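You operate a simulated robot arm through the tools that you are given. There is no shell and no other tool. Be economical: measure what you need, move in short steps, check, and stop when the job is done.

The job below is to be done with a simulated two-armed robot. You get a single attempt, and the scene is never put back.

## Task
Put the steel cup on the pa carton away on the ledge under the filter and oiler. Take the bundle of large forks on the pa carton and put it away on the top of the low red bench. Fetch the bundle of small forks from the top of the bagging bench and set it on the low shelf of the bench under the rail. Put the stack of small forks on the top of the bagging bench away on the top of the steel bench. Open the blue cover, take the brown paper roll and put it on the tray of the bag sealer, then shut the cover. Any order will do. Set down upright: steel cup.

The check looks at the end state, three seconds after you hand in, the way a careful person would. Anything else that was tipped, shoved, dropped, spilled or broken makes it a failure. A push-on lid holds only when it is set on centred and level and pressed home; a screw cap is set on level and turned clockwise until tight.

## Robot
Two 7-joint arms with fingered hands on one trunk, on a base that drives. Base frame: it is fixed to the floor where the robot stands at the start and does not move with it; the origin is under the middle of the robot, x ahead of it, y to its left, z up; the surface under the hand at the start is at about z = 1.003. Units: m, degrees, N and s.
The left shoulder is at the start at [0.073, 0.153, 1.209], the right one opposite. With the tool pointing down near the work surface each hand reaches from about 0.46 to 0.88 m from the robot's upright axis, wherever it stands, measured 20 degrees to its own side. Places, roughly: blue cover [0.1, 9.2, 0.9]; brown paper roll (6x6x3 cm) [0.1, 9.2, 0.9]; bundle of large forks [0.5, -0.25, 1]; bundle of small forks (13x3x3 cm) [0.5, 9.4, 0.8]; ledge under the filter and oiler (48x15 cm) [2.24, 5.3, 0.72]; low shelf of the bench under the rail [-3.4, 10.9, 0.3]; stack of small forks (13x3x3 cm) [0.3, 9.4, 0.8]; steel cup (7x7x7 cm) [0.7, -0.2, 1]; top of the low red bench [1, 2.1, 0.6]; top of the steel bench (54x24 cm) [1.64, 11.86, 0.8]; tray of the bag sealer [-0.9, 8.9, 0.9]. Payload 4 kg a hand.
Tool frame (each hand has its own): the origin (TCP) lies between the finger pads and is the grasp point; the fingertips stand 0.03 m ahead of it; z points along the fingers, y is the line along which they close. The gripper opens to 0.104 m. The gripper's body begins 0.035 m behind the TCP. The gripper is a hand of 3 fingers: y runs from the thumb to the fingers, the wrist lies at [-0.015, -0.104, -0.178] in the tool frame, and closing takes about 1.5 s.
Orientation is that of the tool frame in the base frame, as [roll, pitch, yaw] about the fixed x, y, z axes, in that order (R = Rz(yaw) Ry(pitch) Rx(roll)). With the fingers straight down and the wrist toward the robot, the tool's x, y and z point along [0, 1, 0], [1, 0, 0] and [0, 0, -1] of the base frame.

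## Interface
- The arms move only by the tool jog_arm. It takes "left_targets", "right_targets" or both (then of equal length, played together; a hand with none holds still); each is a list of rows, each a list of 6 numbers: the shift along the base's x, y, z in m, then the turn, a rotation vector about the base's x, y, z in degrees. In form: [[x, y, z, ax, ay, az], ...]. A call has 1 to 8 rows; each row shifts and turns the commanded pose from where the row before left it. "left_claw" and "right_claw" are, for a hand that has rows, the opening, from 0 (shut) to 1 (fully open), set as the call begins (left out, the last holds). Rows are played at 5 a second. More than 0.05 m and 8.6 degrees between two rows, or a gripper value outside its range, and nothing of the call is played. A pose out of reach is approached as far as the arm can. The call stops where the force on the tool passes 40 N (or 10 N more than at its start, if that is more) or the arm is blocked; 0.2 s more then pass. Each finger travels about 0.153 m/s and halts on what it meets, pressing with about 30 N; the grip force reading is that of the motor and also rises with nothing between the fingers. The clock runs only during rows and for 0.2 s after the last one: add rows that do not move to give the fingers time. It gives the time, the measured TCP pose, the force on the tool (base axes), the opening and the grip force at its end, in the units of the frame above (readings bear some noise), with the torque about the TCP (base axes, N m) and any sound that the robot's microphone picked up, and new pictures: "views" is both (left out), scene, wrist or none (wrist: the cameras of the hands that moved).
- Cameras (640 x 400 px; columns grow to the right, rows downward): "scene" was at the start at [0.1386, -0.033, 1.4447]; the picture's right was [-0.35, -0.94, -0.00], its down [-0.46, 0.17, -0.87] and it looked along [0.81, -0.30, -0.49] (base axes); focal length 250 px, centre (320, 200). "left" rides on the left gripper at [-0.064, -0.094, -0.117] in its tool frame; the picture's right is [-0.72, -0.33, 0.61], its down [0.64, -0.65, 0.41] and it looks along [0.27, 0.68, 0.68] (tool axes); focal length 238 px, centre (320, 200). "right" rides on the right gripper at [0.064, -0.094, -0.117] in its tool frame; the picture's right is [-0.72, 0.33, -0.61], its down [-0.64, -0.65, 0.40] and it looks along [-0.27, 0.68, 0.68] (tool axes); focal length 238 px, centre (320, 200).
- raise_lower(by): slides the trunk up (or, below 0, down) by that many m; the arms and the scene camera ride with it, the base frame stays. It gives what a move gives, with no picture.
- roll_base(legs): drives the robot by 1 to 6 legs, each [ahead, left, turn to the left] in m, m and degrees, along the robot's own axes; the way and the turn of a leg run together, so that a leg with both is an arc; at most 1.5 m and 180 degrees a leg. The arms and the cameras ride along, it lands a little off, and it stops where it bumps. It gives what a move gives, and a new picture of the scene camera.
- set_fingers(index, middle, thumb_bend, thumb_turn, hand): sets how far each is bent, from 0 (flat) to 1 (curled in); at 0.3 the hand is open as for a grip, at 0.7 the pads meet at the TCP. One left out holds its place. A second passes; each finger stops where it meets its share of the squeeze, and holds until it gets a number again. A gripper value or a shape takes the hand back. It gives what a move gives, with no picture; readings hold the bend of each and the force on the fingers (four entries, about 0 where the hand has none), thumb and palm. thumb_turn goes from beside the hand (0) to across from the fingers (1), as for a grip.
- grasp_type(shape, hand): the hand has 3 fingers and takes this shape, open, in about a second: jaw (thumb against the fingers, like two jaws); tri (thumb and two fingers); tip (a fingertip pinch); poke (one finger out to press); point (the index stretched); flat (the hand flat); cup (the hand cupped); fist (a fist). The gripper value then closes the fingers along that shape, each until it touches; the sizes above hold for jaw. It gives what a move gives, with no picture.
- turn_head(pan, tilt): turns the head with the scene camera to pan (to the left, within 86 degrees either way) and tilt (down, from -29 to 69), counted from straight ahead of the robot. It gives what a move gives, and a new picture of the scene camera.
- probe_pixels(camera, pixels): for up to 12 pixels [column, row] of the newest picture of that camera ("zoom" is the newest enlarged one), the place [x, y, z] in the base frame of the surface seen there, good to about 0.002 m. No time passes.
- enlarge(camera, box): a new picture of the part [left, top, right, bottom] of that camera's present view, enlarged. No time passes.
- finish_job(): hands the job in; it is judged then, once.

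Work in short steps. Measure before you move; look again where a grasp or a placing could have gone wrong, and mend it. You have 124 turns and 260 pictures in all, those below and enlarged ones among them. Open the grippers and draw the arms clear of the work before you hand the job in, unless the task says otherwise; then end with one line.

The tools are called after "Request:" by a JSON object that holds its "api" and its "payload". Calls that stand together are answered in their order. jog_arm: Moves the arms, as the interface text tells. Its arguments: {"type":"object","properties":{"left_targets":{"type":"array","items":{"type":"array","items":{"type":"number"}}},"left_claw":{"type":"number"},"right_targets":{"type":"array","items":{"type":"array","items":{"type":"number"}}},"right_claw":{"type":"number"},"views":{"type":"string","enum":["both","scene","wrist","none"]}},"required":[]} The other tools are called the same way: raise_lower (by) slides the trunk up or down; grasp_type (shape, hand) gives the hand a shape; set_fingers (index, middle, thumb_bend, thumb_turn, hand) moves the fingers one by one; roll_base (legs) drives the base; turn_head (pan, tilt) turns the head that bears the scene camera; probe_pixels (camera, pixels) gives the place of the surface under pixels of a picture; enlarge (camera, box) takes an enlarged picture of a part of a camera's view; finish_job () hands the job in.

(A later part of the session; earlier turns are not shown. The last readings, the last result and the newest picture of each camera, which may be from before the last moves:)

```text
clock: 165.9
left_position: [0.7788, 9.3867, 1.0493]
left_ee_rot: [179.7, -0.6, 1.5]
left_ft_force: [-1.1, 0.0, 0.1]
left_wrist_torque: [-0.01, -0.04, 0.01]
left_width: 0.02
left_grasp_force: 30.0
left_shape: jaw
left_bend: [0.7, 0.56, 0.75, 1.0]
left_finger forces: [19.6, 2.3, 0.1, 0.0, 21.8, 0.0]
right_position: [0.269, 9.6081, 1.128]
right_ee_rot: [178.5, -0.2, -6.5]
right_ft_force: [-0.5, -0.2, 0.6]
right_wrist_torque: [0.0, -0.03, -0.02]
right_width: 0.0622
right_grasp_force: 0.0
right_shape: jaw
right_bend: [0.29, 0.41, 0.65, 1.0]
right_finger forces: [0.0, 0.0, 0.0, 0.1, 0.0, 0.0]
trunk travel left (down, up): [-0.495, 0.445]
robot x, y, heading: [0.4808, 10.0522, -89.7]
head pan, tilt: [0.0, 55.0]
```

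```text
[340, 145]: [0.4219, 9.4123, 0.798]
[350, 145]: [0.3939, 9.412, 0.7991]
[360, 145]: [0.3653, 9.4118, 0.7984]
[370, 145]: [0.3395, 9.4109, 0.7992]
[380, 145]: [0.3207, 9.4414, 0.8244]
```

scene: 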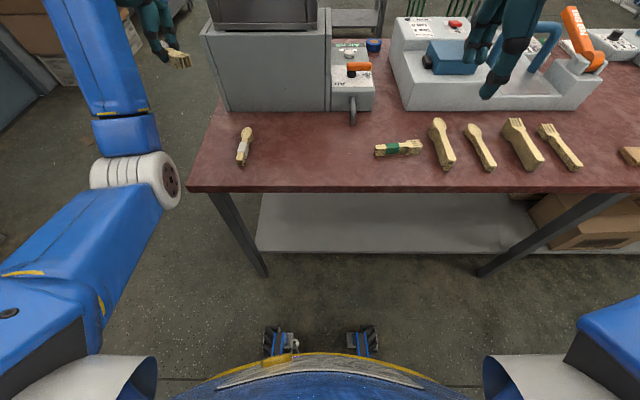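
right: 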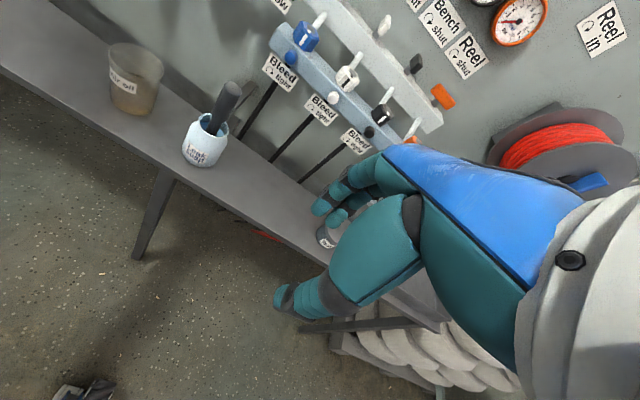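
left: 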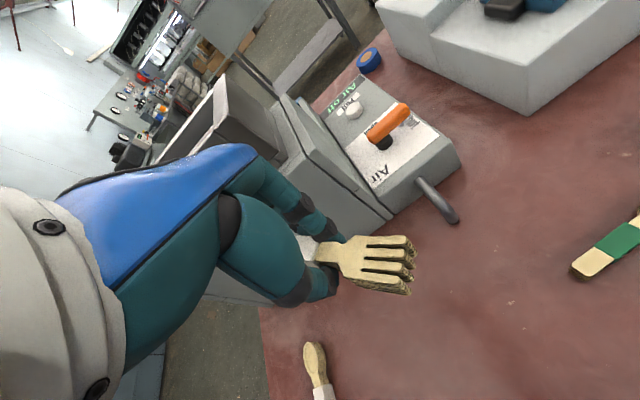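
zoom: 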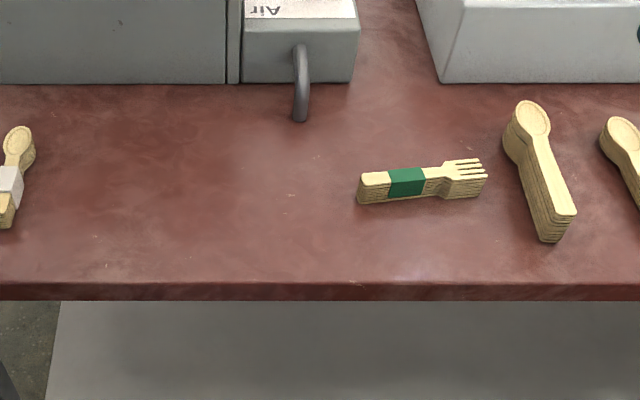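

Green stack centre (0.273,9.446), yaw about +7°. Right hand goes above it with a wider opening.

Request:
{"api": "jog_arm", "payload": {"right_targets": [[0.001, -0.041, 0, 0.4, 0, 3.4], [0.001, -0.041, 0, 0.4, 0, 3.4], [0.001, -0.041, 0, 0.4, 0, 3.4], [0.001, -0.04, 0, 0.3, 0, 3.3], [0, 0, -0.045, 0, 0, 0], [0, 0, -0.045, 0, 0, 0], [0, 0, -0.045, 0, 0, 0], [0, 0, -0.045, 0, 0, 0]], "right_claw": 0.75, "views": "both"}}

```text
clock: 167.7
left_position: [0.7843, 9.3887, 1.0498]
left_ee_rot: [179.6, -0.4, 1.5]
left_ft_force: [0.0, 0.3, -0.9]
left_wrist_torque: [0.0, 0.01, 0.01]
left_width: 0.0199
left_grasp_force: 30.3
left_shape: jaw
left_bend: [0.7, 0.56, 0.75, 1.0]
left_finger forces: [19.6, 2.1, 0.0, 0.0, 21.9, 0.1]
right_position: [0.2807, 9.446, 0.9509]
right_ee_rot: [179.7, 0.1, 6.9]
right_ft_force: [0.1, 0.4, 0.2]
right_wrist_torque: [0.04, 0.04, -0.01]
right_width: 0.0776
right_grasp_force: 0.1
right_shape: jaw
right_bend: [0.27, 0.36, 0.54, 0.99]
right_finger forces: [0.0, 0.0, 0.0, 0.0, 0.0, 0.0]
trunk travel left (down, up): [-0.495, 0.445]
robot x, y, heading: [0.4777, 10.0556, -90.0]
head pan, tilt: [0.0, 55.0]
```

scene: 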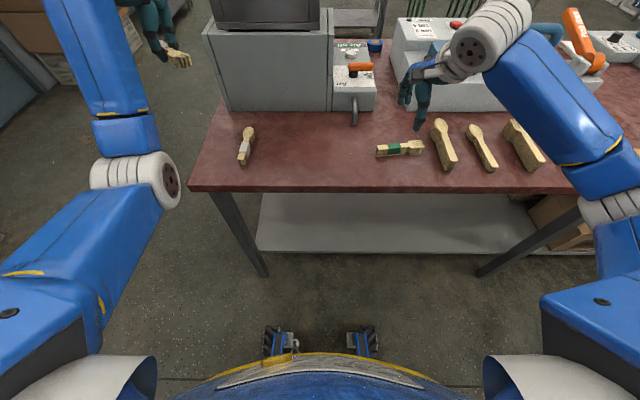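
right: 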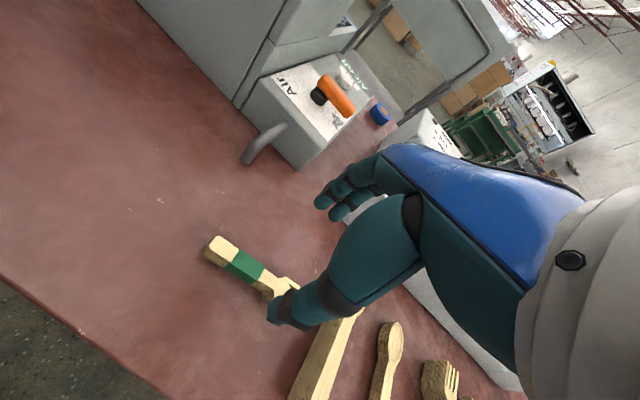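

Lowering to z≈0.834 and closing on the stack.

Request:
{"api": "jog_arm", "payload": {"right_targets": [[-0.002, 0, -0.045, 0, 0, 0], [0, 0, -0.045, 0, 0, 0], [0, 0, -0.027, 0, 0, 0], [0, 0, 0, 0, 0, 0]], "views": "wrist"}}

Request:
{"api": "jog_arm", "payload": {"right_targets": [[0, 0, 0, 0, 0, 0], [0, 0, 0, 0, 0, 0], [0, 0, 0, 0, 0, 0], [0, 0, 0, 0, 0, 0], [0, 0, 0, 0, 0, 0], [0, 0, 0, 0, 0, 0], [0, 0, 0, 0, 0, 0]], "right_claw": 0, "views": "wrist"}}

```text
clock: 168.7
left_position: [0.7836, 9.3893, 1.0492]
left_ee_rot: [179.6, -0.4, 1.4]
left_ft_force: [0.5, -0.7, -0.9]
left_wrist_torque: [0.01, 0.0, -0.01]
left_width: 0.0196
left_grasp_force: 29.8
left_shape: jaw
left_bend: [0.7, 0.56, 0.75, 1.0]
left_finger forces: [19.6, 2.2, 0.1, 0.0, 22.0, 0.1]
right_position: [0.278, 9.4481, 0.8345]
right_ee_rot: [179.8, 0.0, 6.9]
right_ft_force: [0.6, 0.3, 0.4]
right_wrist_torque: [-0.03, 0.02, -0.02]
right_width: 0.0777
right_grasp_force: 0.0
right_shape: jaw
right_bend: [0.27, 0.36, 0.54, 0.99]
right_finger forces: [0.1, 0.1, 0.0, 0.0, 0.0, 0.0]
trunk travel left (down, up): [-0.495, 0.445]
robot x, y, heading: [0.4811, 10.0496, -89.7]
head pan, tilt: [0.0, 55.0]
```

right: 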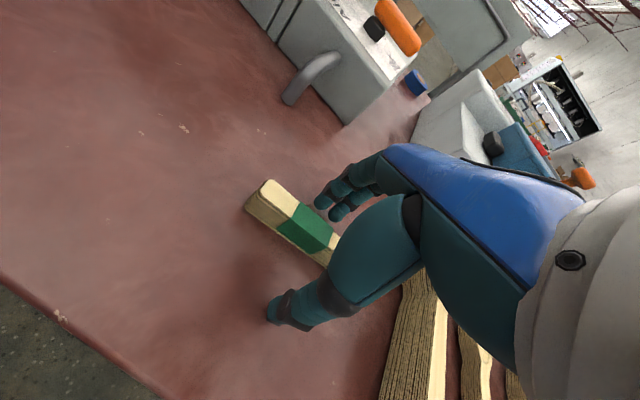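

```text
clock: 170.3
left_position: [0.7844, 9.3892, 1.0503]
left_ee_rot: [179.7, -0.3, 1.3]
left_ft_force: [0.1, -0.3, -0.3]
left_wrist_torque: [0.0, -0.01, 0.04]
left_width: 0.0198
left_grasp_force: 29.5
left_shape: jaw
left_bend: [0.7, 0.56, 0.75, 1.0]
left_finger forces: [19.6, 2.1, 0.0, 0.0, 21.9, 0.0]
right_position: [0.278, 9.4469, 0.8345]
right_ee_rot: [179.8, 0.1, 7.0]
right_ft_force: [-0.2, -0.1, -0.4]
right_wrist_torque: [0.0, 0.0, -0.01]
right_width: 0.0103
right_grasp_force: 29.9
right_shape: jaw
right_bend: [0.72, 0.64, 0.73, 1.0]
right_finger forces: [17.8, 9.2, 0.0, 0.0, 27.1, 0.0]
trunk travel left (down, up): [-0.495, 0.445]
robot x, y, heading: [0.4791, 10.0503, -89.8]
head pan, tilt: [0.0, 55.0]
```

right: 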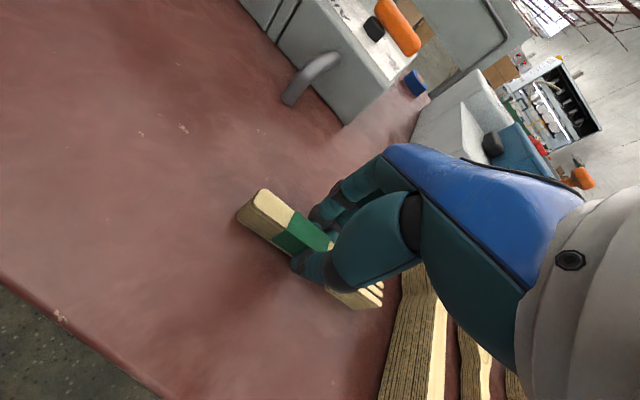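

Firm two-finger grip. Lifting the right hand 0.22 clear.

Request:
{"api": "jog_arm", "payload": {"right_targets": [[0, 0, 0.045, 0, 0, 0], [0, 0, 0.045, 0, 0, 0], [0, 0, 0.045, 0, 0, 0], [0, 0, 0.045, 0, 0, 0], [0, 0, 0.04, 0, 0, 0], [-0.02, 0.02, 0, 0, 0, 0]], "views": "wrist"}}

Request:
{"api": "raise_lower", "payload": {"by": 0.2}}

Request:
{"api": "roll_base", "payload": {"legs": [[-0.25, 0, 0], [0, 0, 170], [0, -0.8, 10]]}}

Request:
{"api": "turn_head", "payload": {"pan": -15, "tilt": 20}}

```text
clock: 171.7
left_position: [0.7829, 9.391, 1.0507]
left_ee_rot: [179.6, -0.5, 1.4]
left_ft_force: [0.5, -0.3, -0.1]
left_wrist_torque: [-0.02, -0.02, 0.0]
left_width: 0.02
left_grasp_force: 30.2
left_shape: jaw
left_bend: [0.7, 0.56, 0.75, 1.0]
left_finger forces: [19.6, 2.3, 0.0, 0.0, 21.8, 0.0]
right_position: [0.2566, 9.469, 1.0543]
right_ee_rot: [179.8, 0.0, 6.8]
right_ft_force: [-0.7, -0.2, 0.1]
right_wrist_torque: [-0.01, -0.02, 0.0]
right_width: 0.01
right_grasp_force: 29.7
right_shape: jaw
right_bend: [0.72, 0.64, 0.73, 1.0]
right_finger forces: [17.8, 9.2, 0.1, 0.0, 27.0, 0.1]
trunk travel left (down, up): [-0.495, 0.445]
robot x, y, heading: [0.479, 10.0496, -90.0]
head pan, tilt: [0.0, 55.0]
```

right: 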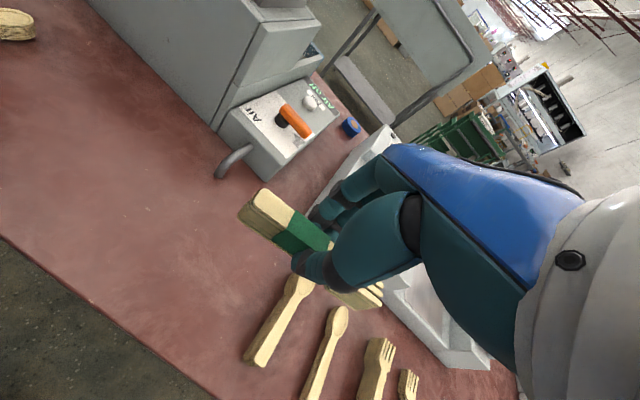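

```text
clock: 173.8
left_position: [0.7837, 9.3897, 1.2494]
left_ee_rot: [179.6, -0.3, 1.4]
left_ft_force: [0.3, -0.1, -0.1]
left_wrist_torque: [-0.01, -0.02, 0.0]
left_width: 0.0198
left_grasp_force: 29.6
left_shape: jaw
left_bend: [0.7, 0.56, 0.75, 1.0]
left_finger forces: [19.7, 2.2, 0.0, 0.0, 21.8, 0.0]
right_position: [0.2586, 9.4671, 1.2536]
right_ee_rot: [180.0, 0.1, 6.9]
right_ft_force: [0.1, 0.0, 0.2]
right_wrist_torque: [-0.03, -0.06, 0.04]
right_width: 0.0101
right_grasp_force: 30.2
right_shape: jaw
right_bend: [0.72, 0.64, 0.73, 1.0]
right_finger forces: [17.7, 9.2, 0.0, 0.0, 26.9, 0.1]
trunk travel left (down, up): [-0.695, 0.245]
robot x, y, heading: [0.4786, 10.0521, -89.8]
head pan, tilt: [0.0, 55.0]
```

```text
clock: 186.5
left_position: [0.9648, 10.8977, 1.2486]
left_ee_rot: [179.6, -0.2, -179.5]
left_ft_force: [0.0, 0.1, -0.3]
left_wrist_torque: [-0.02, -0.01, 0.01]
left_width: 0.0199
left_grasp_force: 29.6
left_shape: jaw
left_bend: [0.7, 0.56, 0.76, 1.0]
left_finger forces: [19.1, 2.6, 0.0, 0.0, 21.8, 0.0]
right_position: [1.4904, 10.8119, 1.2548]
right_ee_rot: [179.8, 0.2, -173.8]
right_ft_force: [0.9, 0.2, 0.1]
right_wrist_torque: [-0.01, -0.02, 0.01]
right_width: 0.0099
right_grasp_force: 29.9
right_shape: jaw
right_bend: [0.72, 0.64, 0.74, 1.0]
right_finger forces: [17.6, 8.9, 0.0, 0.1, 26.5, 0.0]
trunk travel left (down, up): [-0.695, 0.245]
robot x, y, heading: [1.2621, 10.2292, 89.3]
head pan, tilt: [0.0, 55.0]
```

scene: 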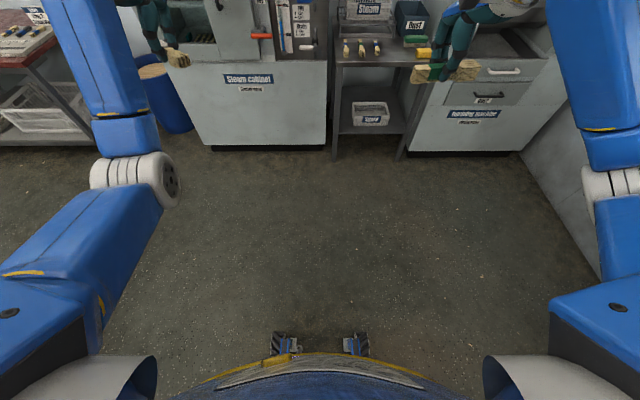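

```text
clock: 187.5
left_position: [0.9666, 10.8956, 1.2515]
left_ee_rot: [179.5, -0.3, -179.3]
left_ft_force: [0.5, -0.6, -0.7]
left_wrist_torque: [-0.02, -0.01, 0.02]
left_width: 0.0199
left_grasp_force: 30.2
left_shape: jaw
left_bend: [0.7, 0.56, 0.76, 1.0]
left_finger forces: [19.2, 2.6, 0.0, 0.0, 21.8, 0.1]
right_position: [1.4926, 10.8087, 1.2545]
right_ee_rot: [179.7, 0.1, -174.0]
right_ft_force: [-0.3, -0.2, -0.8]
right_wrist_torque: [0.0, -0.01, -0.02]
right_width: 0.0096
right_grasp_force: 29.3
right_shape: jaw
right_bend: [0.72, 0.64, 0.74, 1.0]
right_finger forces: [17.6, 8.9, 0.0, 0.0, 26.6, 0.0]
trunk travel left (down, up): [-0.695, 0.245]
robot x, y, heading: [1.2679, 10.2296, 89.4]
head pan, tilt: [-15.0, 20.0]
```

scene: 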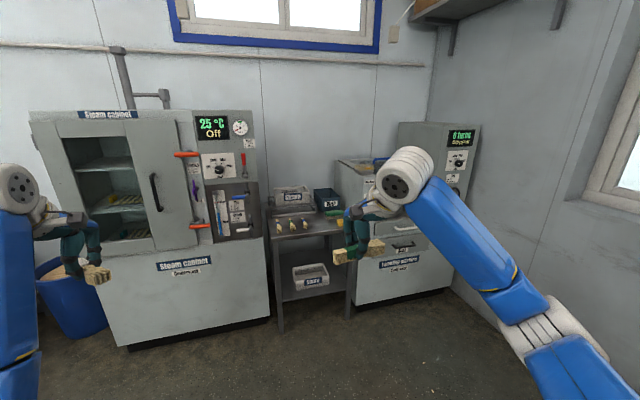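

The steel bench is between the cabinet and the machine with three bundles at its front. Zooming and probing free spots.

Request:
{"api": "enlarge", "payload": {"camera": "scene", "box": [240, 170, 400, 280]}}

Request:
{"api": "probe_pixels", "payload": {"camera": "zoom", "pixels": [[125, 268], [160, 235], [210, 228], [265, 222], [290, 190], [340, 160], [150, 195], [330, 235], [300, 245], [200, 265], [330, 200], [400, 200]]}}

```text
3.64 times, centred on (320, 225) of scene
```

zoom: 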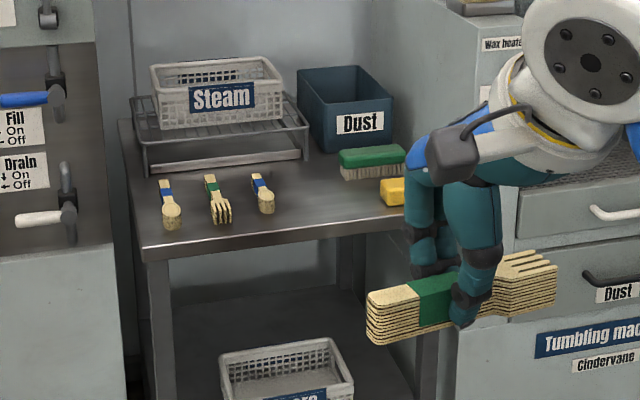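

```text
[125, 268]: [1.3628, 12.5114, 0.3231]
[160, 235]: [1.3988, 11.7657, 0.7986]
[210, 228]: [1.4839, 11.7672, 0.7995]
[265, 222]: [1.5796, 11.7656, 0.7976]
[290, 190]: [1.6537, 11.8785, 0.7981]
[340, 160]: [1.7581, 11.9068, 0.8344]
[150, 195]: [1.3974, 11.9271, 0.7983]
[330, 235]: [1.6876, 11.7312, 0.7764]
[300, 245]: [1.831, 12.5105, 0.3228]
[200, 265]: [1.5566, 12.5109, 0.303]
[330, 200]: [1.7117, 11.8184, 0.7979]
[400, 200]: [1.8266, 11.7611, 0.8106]
```

A free patch at (1.70,11.80). I check the front faces of the cabinet and the tumbling machine for arm clearance.

Request:
{"api": "probe_pixels", "payload": {"camera": "scene", "pixels": [[180, 300], [255, 300], [155, 190], [200, 155], [195, 226], [245, 228], [400, 285], [360, 235], [405, 243], [240, 150], [50, 270], [75, 235]]}}

```text
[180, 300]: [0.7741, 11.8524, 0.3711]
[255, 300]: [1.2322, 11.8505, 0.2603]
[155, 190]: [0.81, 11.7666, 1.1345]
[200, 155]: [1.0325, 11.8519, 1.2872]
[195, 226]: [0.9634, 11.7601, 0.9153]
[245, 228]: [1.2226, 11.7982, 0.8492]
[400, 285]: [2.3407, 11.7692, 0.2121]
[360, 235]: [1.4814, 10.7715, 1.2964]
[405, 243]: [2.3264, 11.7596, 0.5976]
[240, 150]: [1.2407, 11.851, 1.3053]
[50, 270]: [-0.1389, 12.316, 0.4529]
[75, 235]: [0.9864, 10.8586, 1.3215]
```

Front faces are at y≥11.76, so there's room. I pull the left hand back 0.08, drive in, and lower the trunk 0.2.

Request:
{"api": "jog_arm", "payload": {"left_targets": [[0, -0.04, 0, 0, 0, 0], [0, -0.04, 0, 0, 0, 0]], "views": "none"}}

Request:
{"api": "roll_base", "payload": {"legs": [[0.5, -0.18, 0.5], [0.25, 0, 0]]}}

Request:
{"api": "raise_lower", "payload": {"by": -0.2}}

Request:
{"api": "turn_head", "payload": {"pan": -18, "tilt": 45}}

```text
clock: 188.1
left_position: [0.9625, 10.8135, 1.2517]
left_ee_rot: [179.4, -0.1, -179.5]
left_ft_force: [-0.3, -0.8, -0.6]
left_wrist_torque: [0.04, -0.03, 0.01]
left_width: 0.0197
left_grasp_force: 30.6
left_shape: jaw
left_bend: [0.7, 0.56, 0.76, 1.0]
left_finger forces: [19.1, 2.7, 0.0, 0.0, 21.7, 0.1]
right_position: [1.4881, 10.8058, 1.2573]
right_ee_rot: [179.6, 0.3, -174.0]
right_ft_force: [-0.6, 0.0, 0.8]
right_wrist_torque: [0.01, -0.02, -0.04]
right_width: 0.01
right_grasp_force: 29.5
right_shape: jaw
right_bend: [0.72, 0.64, 0.74, 1.0]
right_finger forces: [17.6, 9.0, 0.1, 0.0, 26.7, 0.1]
trunk travel left (down, up): [-0.695, 0.245]
robot x, y, heading: [1.2602, 10.2285, 89.6]
head pan, tilt: [-15.0, 20.0]
```

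```text
clock: 192.5
left_position: [1.1351, 11.5461, 1.2528]
left_ee_rot: [179.3, -0.4, -178.2]
left_ft_force: [0.0, 0.1, -1.0]
left_wrist_torque: [-0.01, 0.03, 0.0]
left_width: 0.0201
left_grasp_force: 30.3
left_shape: jaw
left_bend: [0.7, 0.56, 0.76, 1.0]
left_finger forces: [19.1, 2.8, 0.0, 0.0, 22.0, 0.0]
right_position: [1.6616, 11.5508, 1.2563]
right_ee_rot: [179.4, 0.1, -172.8]
right_ft_force: [0.2, -0.6, 0.3]
right_wrist_torque: [0.03, 0.01, 0.04]
right_width: 0.0098
right_grasp_force: 30.0
right_shape: jaw
right_bend: [0.72, 0.64, 0.74, 1.0]
right_finger forces: [17.6, 9.0, 0.0, 0.1, 26.7, 0.0]
trunk travel left (down, up): [-0.695, 0.245]
robot x, y, heading: [1.4448, 10.9732, 90.6]
head pan, tilt: [-15.0, 20.0]
```

scene: 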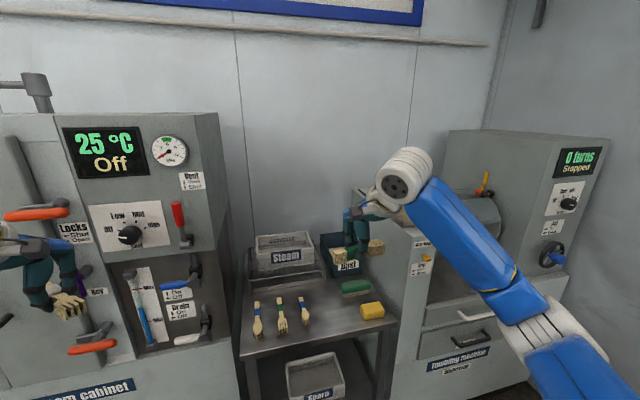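

```text
clock: 194.7
left_position: [1.1353, 11.5489, 1.0515]
left_ee_rot: [179.4, -0.4, -178.2]
left_ft_force: [-0.2, 0.1, -1.1]
left_wrist_torque: [0.0, 0.02, 0.03]
left_width: 0.0198
left_grasp_force: 30.1
left_shape: jaw
left_bend: [0.7, 0.56, 0.76, 1.0]
left_finger forces: [19.1, 2.8, 0.0, 0.1, 21.8, 0.0]
right_position: [1.6605, 11.5537, 1.056]
right_ee_rot: [179.6, 0.1, -172.8]
right_ft_force: [0.3, 0.8, -0.3]
right_wrist_torque: [0.02, -0.03, -0.01]
right_width: 0.0098
right_grasp_force: 29.9
right_shape: jaw
right_bend: [0.72, 0.64, 0.74, 1.0]
right_finger forces: [17.6, 9.1, 0.1, 0.0, 26.7, 0.0]
trunk travel left (down, up): [-0.495, 0.445]
robot x, y, heading: [1.4439, 10.9715, 90.5]
head pan, tilt: [-15.0, 20.0]
```

```text
clock: 195.6
left_position: [1.1352, 11.549, 1.0508]
left_ee_rot: [179.4, -0.3, -178.3]
left_ft_force: [-0.2, 1.0, -0.3]
left_wrist_torque: [-0.02, -0.02, -0.01]
left_width: 0.0199
left_grasp_force: 29.9
left_shape: jaw
left_bend: [0.7, 0.56, 0.76, 1.0]
left_finger forces: [19.2, 2.9, 0.0, 0.0, 21.9, 0.0]
right_position: [1.6617, 11.5543, 1.0564]
right_ee_rot: [179.6, 0.1, -172.8]
right_ft_force: [0.2, -0.2, -0.5]
right_wrist_torque: [0.04, -0.02, 0.0]
right_width: 0.0098
right_grasp_force: 29.7
right_shape: jaw
right_bend: [0.72, 0.64, 0.74, 1.0]
right_finger forces: [17.5, 8.9, 0.0, 0.0, 26.7, 0.0]
trunk travel left (down, up): [-0.495, 0.445]
robot x, y, heading: [1.4453, 10.9716, 90.6]
head pan, tilt: [-18.0, 45.0]
```

scene: 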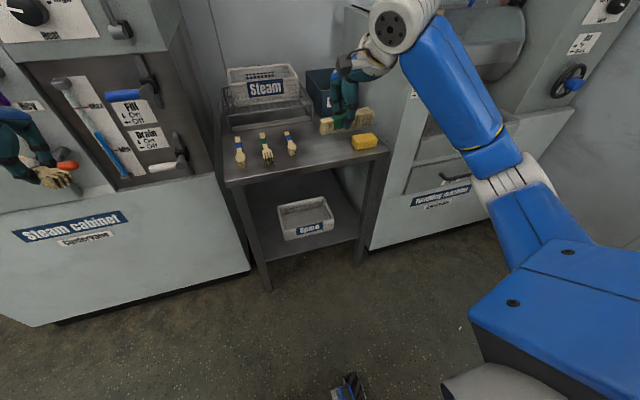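

Re-measuring the neighbours (third bundle's right edge, soap's left edge, bench edge) from this closer view.

Request:
{"api": "enlarge", "payload": {"camera": "scene", "box": [220, 60, 400, 190]}}

Request:
{"api": "probe_pixels", "payload": {"camera": "scene", "pixels": [[297, 153], [290, 132], [351, 145], [365, 152], [378, 145], [320, 150], [320, 165], [350, 150], [310, 135], [372, 132]]}}

```text
3.08 times, centred on (310, 125) of scene
```

zoom: 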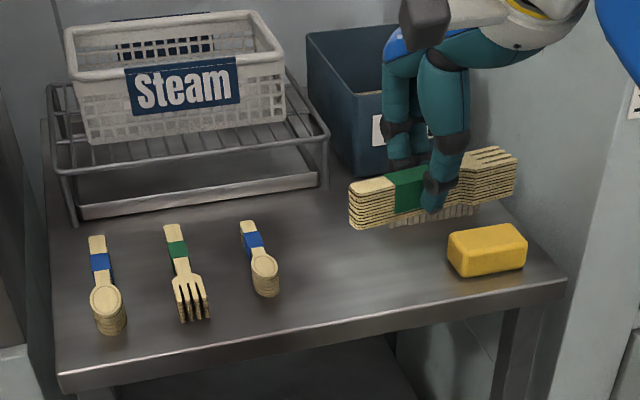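

```text
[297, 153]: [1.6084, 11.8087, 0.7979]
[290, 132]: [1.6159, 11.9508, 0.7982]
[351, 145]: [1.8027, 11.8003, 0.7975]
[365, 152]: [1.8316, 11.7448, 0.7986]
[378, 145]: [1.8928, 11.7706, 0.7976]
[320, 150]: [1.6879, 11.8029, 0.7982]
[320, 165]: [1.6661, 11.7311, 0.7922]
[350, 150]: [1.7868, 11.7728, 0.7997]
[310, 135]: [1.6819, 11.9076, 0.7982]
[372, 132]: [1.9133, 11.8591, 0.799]
```

Placing at TCP (1.696,11.795): bundle spans x 1.64–1.76, 3 cm clear of both neighbours. Moving over the spot.

Request:
{"api": "jog_arm", "payload": {"right_targets": [[0.006, 0.0405, 0, 0, 0, -1.2], [0.006, 0.0405, 0, 0, 0, -1.2], [0.006, 0.04, 0, 0, 0, -1.2], [0.006, 0.04, 0, 0, 0, -1.2], [0.005, 0.04, 0, 0, 0, -1.2], [0.005, 0.04, 0, 0, 0, -1.2], [0, 0, -0.045, 0, 0, 0], [0, 0, -0.045, 0, 0, 0]], "views": "both"}}

```text
clock: 197.4
left_position: [1.1373, 11.5509, 1.0515]
left_ee_rot: [179.5, -0.4, -178.2]
left_ft_force: [0.3, -0.1, 0.1]
left_wrist_torque: [0.01, 0.03, 0.03]
left_width: 0.0196
left_grasp_force: 30.5
left_shape: jaw
left_bend: [0.7, 0.56, 0.76, 1.0]
left_finger forces: [19.1, 2.9, 0.1, 0.0, 22.0, 0.0]
right_position: [1.6958, 11.797, 0.9665]
right_ee_rot: [179.6, 0.0, -179.9]
right_ft_force: [-0.1, -0.5, -0.5]
right_wrist_torque: [0.0, 0.0, -0.01]
right_width: 0.01
right_grasp_force: 30.1
right_shape: jaw
right_bend: [0.72, 0.64, 0.74, 1.0]
right_finger forces: [17.5, 9.0, 0.0, 0.1, 26.4, 0.1]
trunk travel left (down, up): [-0.495, 0.445]
robot x, y, heading: [1.4449, 10.9695, 90.5]
head pan, tilt: [-18.0, 45.0]
```

scene: 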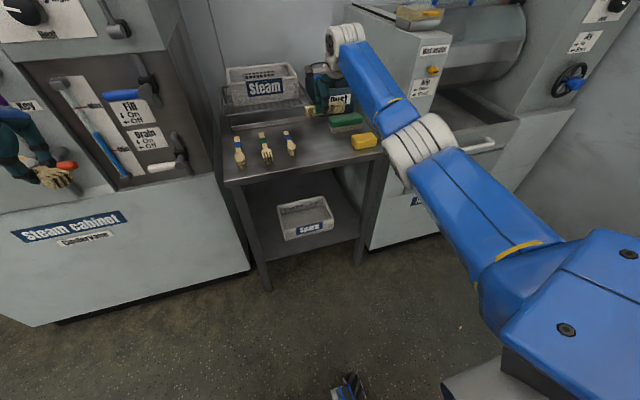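
right: 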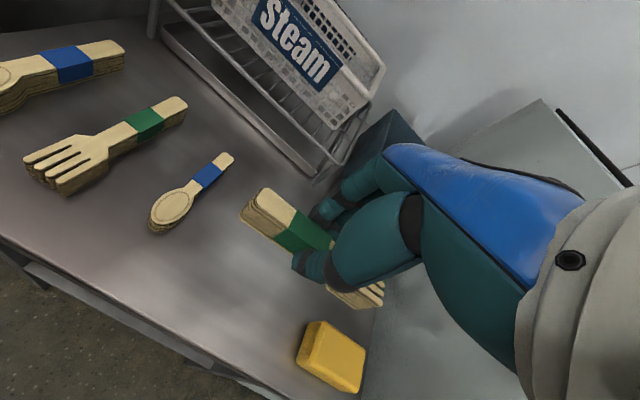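

Checking the brush's near edge before descending.

Request:
{"api": "probe_pixels", "payload": {"camera": "scene", "pixels": [[335, 130], [345, 132], [355, 128], [345, 120], [332, 120], [320, 112]]}}

Request:
{"api": "jog_arm", "payload": {"right_targets": [[0, -0.005, -0.045, 0, 0, 0], [0, 0, -0.035, 0, 0, 0], [0, 0, 0, 0, 0, 0]], "views": "both"}}

```text
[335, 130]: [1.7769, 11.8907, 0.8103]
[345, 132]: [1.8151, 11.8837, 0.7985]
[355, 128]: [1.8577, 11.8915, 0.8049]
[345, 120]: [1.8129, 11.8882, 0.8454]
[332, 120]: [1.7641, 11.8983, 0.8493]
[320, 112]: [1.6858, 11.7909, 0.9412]
```

```text
clock: 198.2
left_position: [1.1344, 11.5475, 1.0515]
left_ee_rot: [179.4, -0.3, -178.2]
left_ft_force: [0.6, -0.4, -0.2]
left_wrist_torque: [-0.01, 0.02, 0.0]
left_width: 0.0197
left_grasp_force: 29.9
left_shape: jaw
left_bend: [0.7, 0.56, 0.76, 1.0]
left_finger forces: [19.1, 2.8, 0.0, 0.0, 21.9, 0.1]
right_position: [1.6961, 11.792, 0.8882]
right_ee_rot: [179.6, 0.0, -179.9]
right_ft_force: [0.0, -0.1, -0.6]
right_wrist_torque: [0.03, 0.01, -0.01]
right_width: 0.0098
right_grasp_force: 30.4
right_shape: jaw
right_bend: [0.72, 0.64, 0.74, 1.0]
right_finger forces: [17.5, 8.9, 0.0, 0.0, 26.3, 0.0]
trunk travel left (down, up): [-0.495, 0.445]
robot x, y, heading: [1.4427, 10.9713, 90.5]
head pan, tilt: [-18.0, 45.0]
```

scene: 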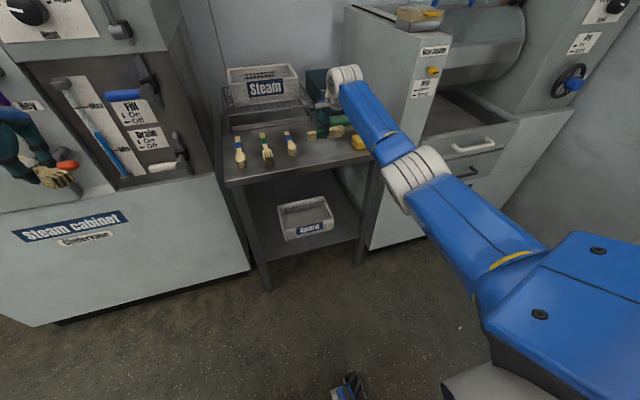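
right: 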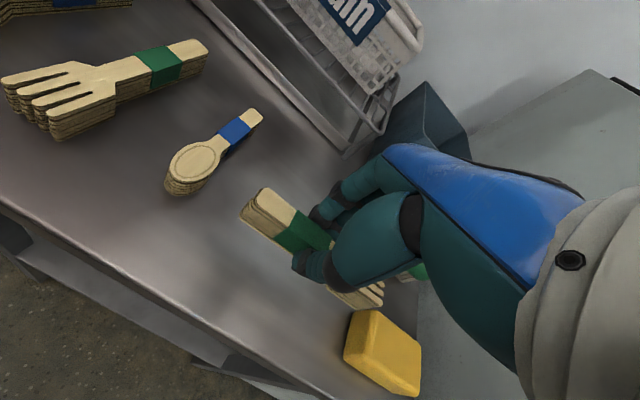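

Clear of soap and brush. Lowering to ~0.834, then small steps.

Request:
{"api": "jog_arm", "payload": {"right_targets": [[0, 0, -0.045, 0, 0, 0], [0, 0, -0.009, 0, 0, 0], [0, 0, -0.001, 0, 0, 0], [0, 0, -0.001, 0, 0, 0], [0, 0, -0.001, 0, 0, 0], [0, 0, 0, 0, 0, 0]], "views": "wrist"}}

```text
clock: 199.6
left_position: [1.1334, 11.5469, 1.0521]
left_ee_rot: [179.2, -0.4, -178.1]
left_ft_force: [-0.4, -0.8, -0.1]
left_wrist_torque: [0.01, 0.0, 0.01]
left_width: 0.0197
left_grasp_force: 30.5
left_shape: jaw
left_bend: [0.7, 0.56, 0.76, 1.0]
left_finger forces: [19.1, 2.8, 0.0, 0.0, 21.9, 0.0]
right_position: [1.6966, 11.7892, 0.8331]
right_ee_rot: [179.2, 0.2, 180.0]
right_ft_force: [4.0, 4.5, 13.7]
right_wrist_torque: [0.16, -0.05, -0.03]
right_width: 0.0105
right_grasp_force: 29.9
right_shape: jaw
right_bend: [0.72, 0.64, 0.74, 1.0]
right_finger forces: [21.3, 11.8, 0.0, 0.1, 28.2, 0.0]
trunk travel left (down, up): [-0.495, 0.445]
robot x, y, heading: [1.4464, 10.9744, 90.7]
head pan, tilt: [-18.0, 45.0]
```

right: 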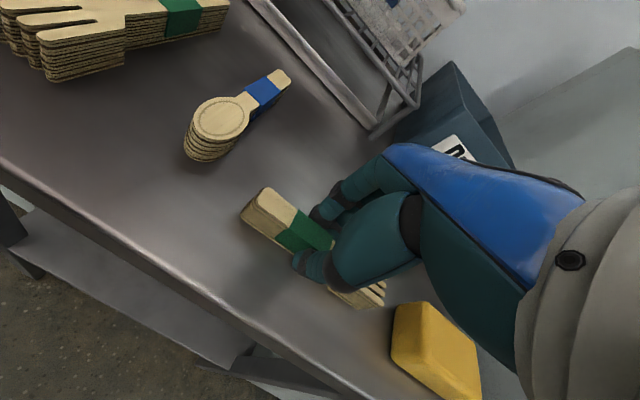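

Firm contact (13 N). Easing up 2 mm, then opening partially.

Request:
{"api": "jog_arm", "payload": {"right_targets": [[0, 0, 0.002, 0, 0, 0], [0, 0, 0, 0, 0, 0]], "views": "none"}}

Request:
{"api": "jog_arm", "payload": {"right_targets": [[0, 0, 0, 0, 0, 0], [0, 0, 0, 0, 0, 0], [0, 0, 0, 0, 0, 0], [0, 0, 0, 0, 0, 0]], "right_claw": 0.5, "views": "wrist"}}

```text
clock: 200.2
left_position: [1.1342, 11.5462, 1.0519]
left_ee_rot: [179.3, -0.3, -178.2]
left_ft_force: [0.0, -0.1, 0.1]
left_wrist_torque: [0.0, 0.03, -0.03]
left_width: 0.0199
left_grasp_force: 30.1
left_shape: jaw
left_bend: [0.7, 0.56, 0.76, 1.0]
left_finger forces: [19.1, 2.8, 0.1, 0.0, 21.9, 0.0]
right_position: [1.696, 11.7878, 0.8343]
right_ee_rot: [179.6, 0.2, 180.0]
right_ft_force: [2.4, 3.6, 11.8]
right_wrist_torque: [0.17, -0.05, -0.03]
right_width: 0.0104
right_grasp_force: 29.6
right_shape: jaw
right_bend: [0.72, 0.64, 0.74, 1.0]
right_finger forces: [20.7, 11.3, 0.1, 0.0, 28.7, 0.0]
trunk travel left (down, up): [-0.495, 0.445]
robot x, y, heading: [1.4428, 10.9722, 90.5]
head pan, tilt: [-18.0, 45.0]
```

```text
clock: 201.2
left_position: [1.1329, 11.5485, 1.0507]
left_ee_rot: [179.4, -0.4, -178.1]
left_ft_force: [0.0, 0.3, -0.3]
left_wrist_torque: [-0.02, -0.01, 0.01]
left_width: 0.0197
left_grasp_force: 29.7
left_shape: jaw
left_bend: [0.7, 0.56, 0.76, 1.0]
left_finger forces: [19.1, 2.8, 0.0, 0.1, 21.9, 0.1]
right_position: [1.6953, 11.7891, 0.8314]
right_ee_rot: [179.6, 0.2, 180.0]
right_ft_force: [-0.1, 0.5, 4.1]
right_wrist_torque: [-0.12, 0.06, -0.05]
right_width: 0.0508
right_grasp_force: 0.0
right_shape: jaw
right_bend: [0.74, 0.45, 0.71, 1.0]
right_finger forces: [0.2, 0.0, 0.2, 0.1, 3.8, 0.0]
trunk travel left (down, up): [-0.495, 0.445]
robot x, y, heading: [1.4406, 10.9719, 90.6]
head pan, tilt: [-18.0, 45.0]
```

right: 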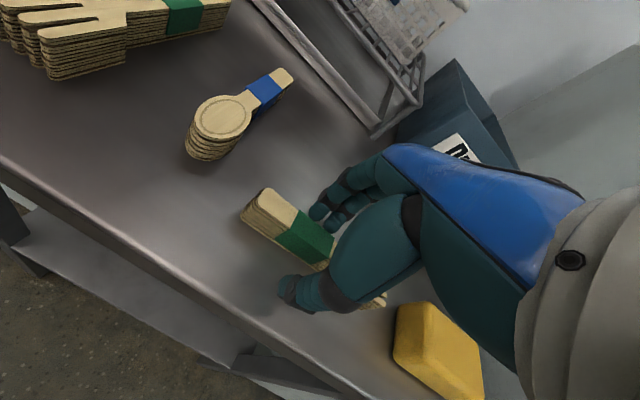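

Released. Raising slowly while opening a little more, then up.

Request:
{"api": "jog_arm", "payload": {"right_targets": [[0, 0, 0.004, 0, 0, 0], [0, 0, 0.006, 0, 0, 0], [0, 0, 0.015, 0, 0, 0], [0, 0, 0.04, 0, 0, 0], [0, 0, 0.045, 0, 0, 0], [0, 0, 0.045, 0, 0, 0], [0, -0.03, 0.03, 0, 0, 0], [0, -0.04, 0.02, 0, 0, 0]], "right_claw": 0.62, "views": "both"}}

```text
clock: 203.0
left_position: [1.1361, 11.5475, 1.0511]
left_ee_rot: [179.4, -0.4, -178.2]
left_ft_force: [0.2, 0.3, -0.4]
left_wrist_torque: [0.0, -0.01, -0.01]
left_width: 0.0197
left_grasp_force: 29.9
left_shape: jaw
left_bend: [0.7, 0.56, 0.76, 1.0]
left_finger forces: [19.2, 2.7, 0.0, 0.1, 22.0, 0.0]
right_position: [1.6948, 11.7171, 1.0377]
right_ee_rot: [179.6, 0.1, -180.0]
right_ft_force: [-0.1, -0.3, 0.8]
right_wrist_torque: [0.04, 0.02, -0.01]
right_width: 0.0645
right_grasp_force: 0.1
right_shape: jaw
right_bend: [0.28, 0.4, 0.64, 1.0]
right_finger forces: [0.0, 0.1, 0.1, 0.0, 0.0, 0.0]
trunk travel left (down, up): [-0.495, 0.445]
robot x, y, heading: [1.445, 10.97, 90.6]
head pan, tilt: [-18.0, 45.0]
```

scene: 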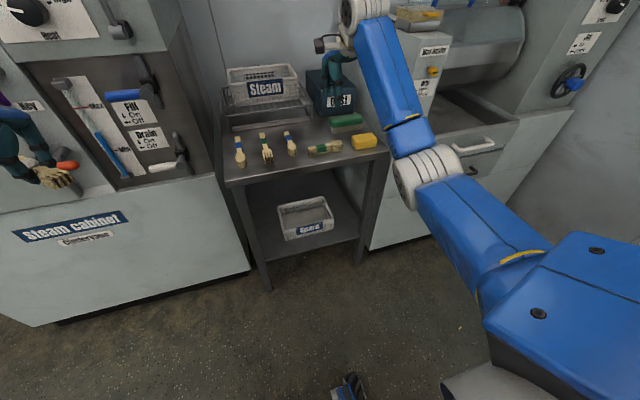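
right: 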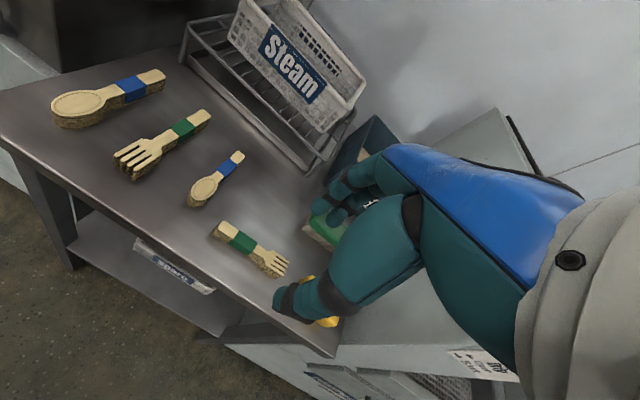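

The stack rests well, nothing else moved. Now backing off, turning to face west and driving toward the bench under the rail.

Request:
{"api": "roll_base", "payload": {"legs": [[-0.5, 0, 0], [0, 0, 89], [1.4, 0, 0], [1.2, 0, 0]]}}

Request:
{"api": "turn_head", "payload": {"pan": 0, "tilt": 20}}

```text
clock: 221.9
left_position: [-1.7011, 10.1578, 1.0505]
left_ee_rot: [179.4, -0.3, -88.5]
left_ft_force: [0.2, 0.5, 0.2]
left_wrist_torque: [0.02, 0.01, 0.02]
left_width: 0.0196
left_grasp_force: 29.6
left_shape: jaw
left_bend: [0.7, 0.56, 0.76, 1.0]
left_finger forces: [19.1, 2.9, 0.0, 0.1, 21.9, 0.0]
right_position: [-1.8701, 10.7176, 1.0371]
right_ee_rot: [179.6, 0.1, -90.1]
right_ft_force: [-0.5, -0.4, -0.2]
right_wrist_torque: [0.06, 0.03, 0.03]
right_width: 0.0645
right_grasp_force: 0.1
right_shape: jaw
right_bend: [0.28, 0.4, 0.64, 1.0]
right_finger forces: [0.1, 0.0, 0.1, 0.0, 0.0, 0.1]
trunk travel left (down, up): [-0.495, 0.445]
robot x, y, heading: [-1.1241, 10.4607, -179.6]
head pan, tilt: [-18.0, 45.0]
```

scene: 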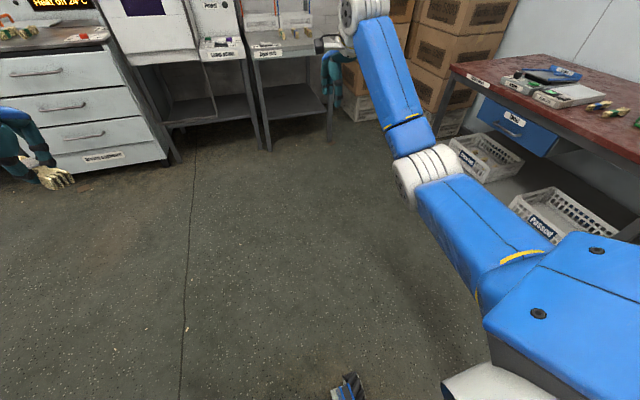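

```text
clock: 222.8
left_position: [-1.6993, 10.1578, 1.0531]
left_ee_rot: [179.3, -0.2, -88.4]
left_ft_force: [0.6, 0.1, 0.6]
left_wrist_torque: [0.03, 0.01, 0.01]
left_width: 0.0198
left_grasp_force: 30.2
left_shape: jaw
left_bend: [0.7, 0.56, 0.76, 1.0]
left_finger forces: [19.1, 2.9, 0.1, 0.0, 21.9, 0.1]
right_position: [-1.8683, 10.7173, 1.0396]
right_ee_rot: [179.4, 0.3, -90.2]
right_ft_force: [-0.7, 0.0, 0.7]
right_wrist_torque: [0.03, 0.0, 0.02]
right_width: 0.0644
right_grasp_force: 0.1
right_shape: jaw
right_bend: [0.28, 0.4, 0.64, 1.0]
right_finger forces: [0.1, 0.0, 0.1, 0.1, 0.1, 0.0]
trunk travel left (down, up): [-0.495, 0.445]
robot x, y, heading: [-1.1263, 10.4633, -179.6]
head pan, tilt: [0.0, 20.0]
```

scene: 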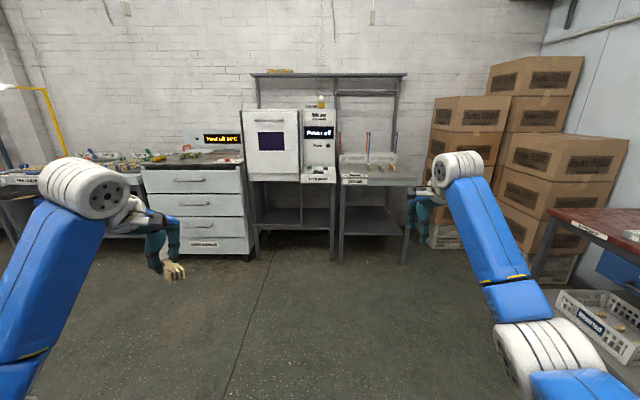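

The bench with a rail above, with low shelves at (290,215) and (372,225). Zooming and probing.

Request:
{"api": "enlarge", "payload": {"camera": "scene", "box": [230, 130, 430, 270]}}

Request:
{"api": "probe_pixels", "payload": {"camera": "zoom", "pixels": [[130, 280], [230, 285], [400, 295], [470, 290], [540, 300], [370, 335], [400, 340], [545, 340], [400, 160], [540, 160], [400, 180], [460, 325]]}}

```text
2.86 times, centred on (330, 200) of scene
```

zoom: 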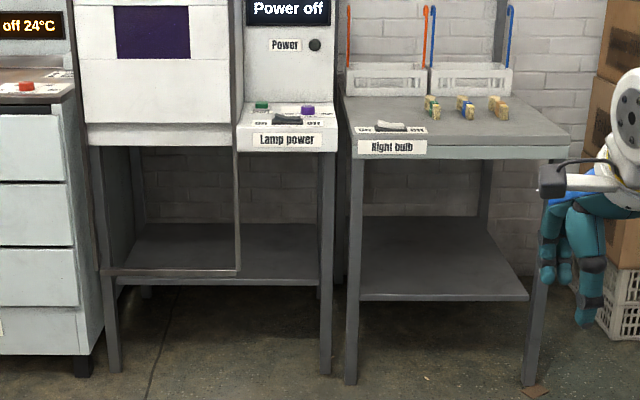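

```text
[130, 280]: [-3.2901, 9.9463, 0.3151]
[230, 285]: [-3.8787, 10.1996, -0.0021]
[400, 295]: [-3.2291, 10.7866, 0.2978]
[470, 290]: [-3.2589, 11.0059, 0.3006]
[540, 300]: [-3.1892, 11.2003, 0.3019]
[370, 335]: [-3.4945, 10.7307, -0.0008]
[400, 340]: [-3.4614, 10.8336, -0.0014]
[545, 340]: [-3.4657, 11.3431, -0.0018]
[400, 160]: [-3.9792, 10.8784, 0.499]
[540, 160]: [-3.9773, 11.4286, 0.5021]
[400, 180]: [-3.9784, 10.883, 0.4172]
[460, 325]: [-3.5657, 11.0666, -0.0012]
```

Low shelf: z 0.30, y 10.68–11.2, front at x≈-3.2, empty. Checking the bench-top edge, cartons, and right bench for clearance, and tucking the right hand back and up.

Request:
{"api": "probe_pixels", "payload": {"camera": "scene", "pixels": [[350, 180], [410, 180], [355, 235], [350, 262], [402, 262], [445, 245], [440, 180], [545, 275], [560, 210], [515, 160], [372, 232], [330, 150]]}}

Request:
{"api": "jog_arm", "payload": {"right_targets": [[0.04, 0, 0.03, 0, 0, 0], [0.04, 0, 0.03, 0, 0, 0], [0.04, 0, 0.03, 0, 0, 0], [0.04, 0, 0.03, 0, 0, 0], [0.03, 0, 0.03, 0, 0, 0], [0.03, 0, 0.03, 0, 0, 0]], "views": "scene"}}

```text
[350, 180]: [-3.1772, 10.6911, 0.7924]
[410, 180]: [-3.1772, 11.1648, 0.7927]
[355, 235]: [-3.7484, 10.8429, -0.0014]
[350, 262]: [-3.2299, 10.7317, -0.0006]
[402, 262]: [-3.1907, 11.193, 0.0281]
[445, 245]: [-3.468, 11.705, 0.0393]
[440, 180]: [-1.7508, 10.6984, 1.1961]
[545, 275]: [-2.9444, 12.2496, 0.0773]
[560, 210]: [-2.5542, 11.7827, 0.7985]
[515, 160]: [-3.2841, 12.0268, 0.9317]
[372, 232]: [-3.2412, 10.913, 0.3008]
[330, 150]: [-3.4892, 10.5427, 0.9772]
```

```text
clock: 224.2
left_position: [-1.6983, 10.1567, 1.0552]
left_ee_rot: [179.2, -0.3, -88.3]
left_ft_force: [0.7, -0.5, -1.3]
left_wrist_torque: [0.0, 0.04, 0.01]
left_width: 0.0197
left_grasp_force: 30.0
left_shape: jaw
left_bend: [0.7, 0.56, 0.76, 1.0]
left_finger forces: [19.1, 3.0, 0.0, 0.1, 22.0, 0.0]
right_position: [-1.6474, 10.7176, 1.2227]
right_ee_rot: [179.5, 0.2, -90.2]
right_ft_force: [0.2, 0.1, -0.3]
right_wrist_torque: [-0.02, 0.04, -0.01]
right_width: 0.064
right_grasp_force: 0.1
right_shape: jaw
right_bend: [0.28, 0.4, 0.64, 1.0]
right_finger forces: [0.0, 0.0, 0.0, 0.0, 0.1, 0.0]
trunk travel left (down, up): [-0.495, 0.445]
robot x, y, heading: [-1.125, 10.4627, -179.5]
head pan, tilt: [0.0, 20.0]
```

scene: 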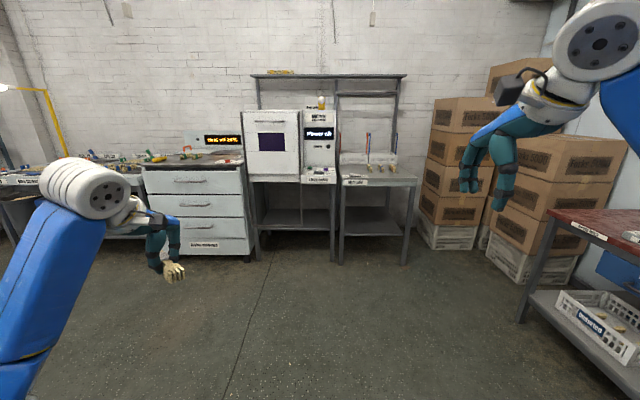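

Bench-top front is x=-3.177 (z 0.79). I drive to about (-2.45,11.1), then lower the trunk in front of the bench.

Request:
{"api": "roll_base", "payload": {"legs": [[0.6, -0.62, -0.5], [0.7, 0, 0]]}}

Request:
{"api": "turn_head", "payload": {"pan": 15, "tilt": 45}}

```text
clock: 232.2
left_position: [-3.0021, 10.7867, 1.0528]
left_ee_rot: [179.3, -0.3, -89.0]
left_ft_force: [0.7, -0.5, -0.4]
left_wrist_torque: [0.0, 0.03, -0.01]
left_width: 0.0199
left_grasp_force: 29.4
left_shape: jaw
left_bend: [0.7, 0.56, 0.76, 1.0]
left_finger forces: [19.1, 2.9, 0.0, 0.0, 21.9, 0.1]
right_position: [-2.9463, 11.3466, 1.2217]
right_ee_rot: [179.5, 0.1, -90.9]
right_ft_force: [-0.1, 0.4, -0.1]
right_wrist_torque: [-0.02, 0.0, 0.02]
right_width: 0.0641
right_grasp_force: 0.1
right_shape: jaw
right_bend: [0.28, 0.4, 0.64, 1.0]
right_finger forces: [0.0, 0.0, 0.0, 0.1, 0.0, 0.0]
trunk travel left (down, up): [-0.495, 0.445]
robot x, y, heading: [-2.4214, 11.0887, 179.6]
head pan, tilt: [0.0, 20.0]
```

scene: 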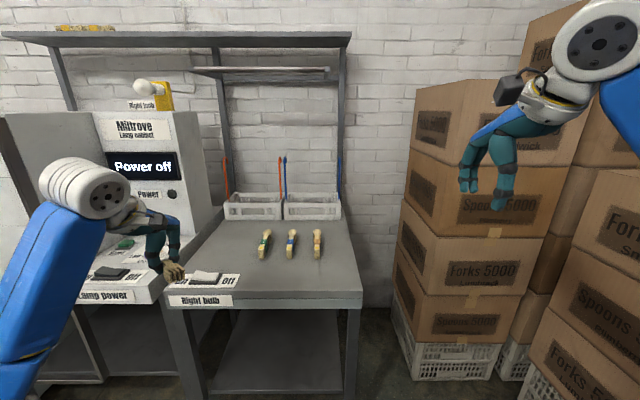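

```text
clock: 233.1
left_position: [-3.0007, 10.787, 1.054]
left_ee_rot: [179.3, -0.3, -88.9]
left_ft_force: [0.5, -0.3, -0.1]
left_wrist_torque: [0.04, -0.01, 0.0]
left_width: 0.0197
left_grasp_force: 30.3
left_shape: jaw
left_bend: [0.7, 0.55, 0.76, 1.0]
left_finger forces: [19.0, 2.9, 0.0, 0.0, 22.0, 0.1]
right_position: [-2.945, 11.347, 1.2219]
right_ee_rot: [179.4, 0.0, -90.8]
right_ft_force: [-0.7, -0.4, 0.0]
right_wrist_torque: [0.01, -0.01, 0.02]
right_width: 0.0642
right_grasp_force: 0.0
right_shape: jaw
right_bend: [0.28, 0.4, 0.64, 1.0]
right_finger forces: [0.1, 0.0, 0.1, 0.0, 0.1, 0.1]
trunk travel left (down, up): [-0.495, 0.445]
robot x, y, heading: [-2.423, 11.0862, 179.6]
head pan, tilt: [15.0, 45.0]
```

scene: 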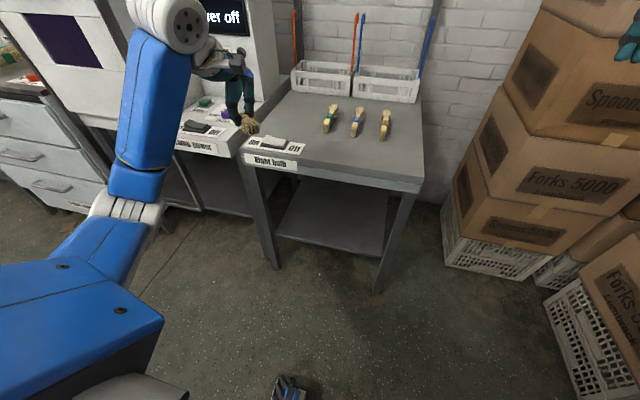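

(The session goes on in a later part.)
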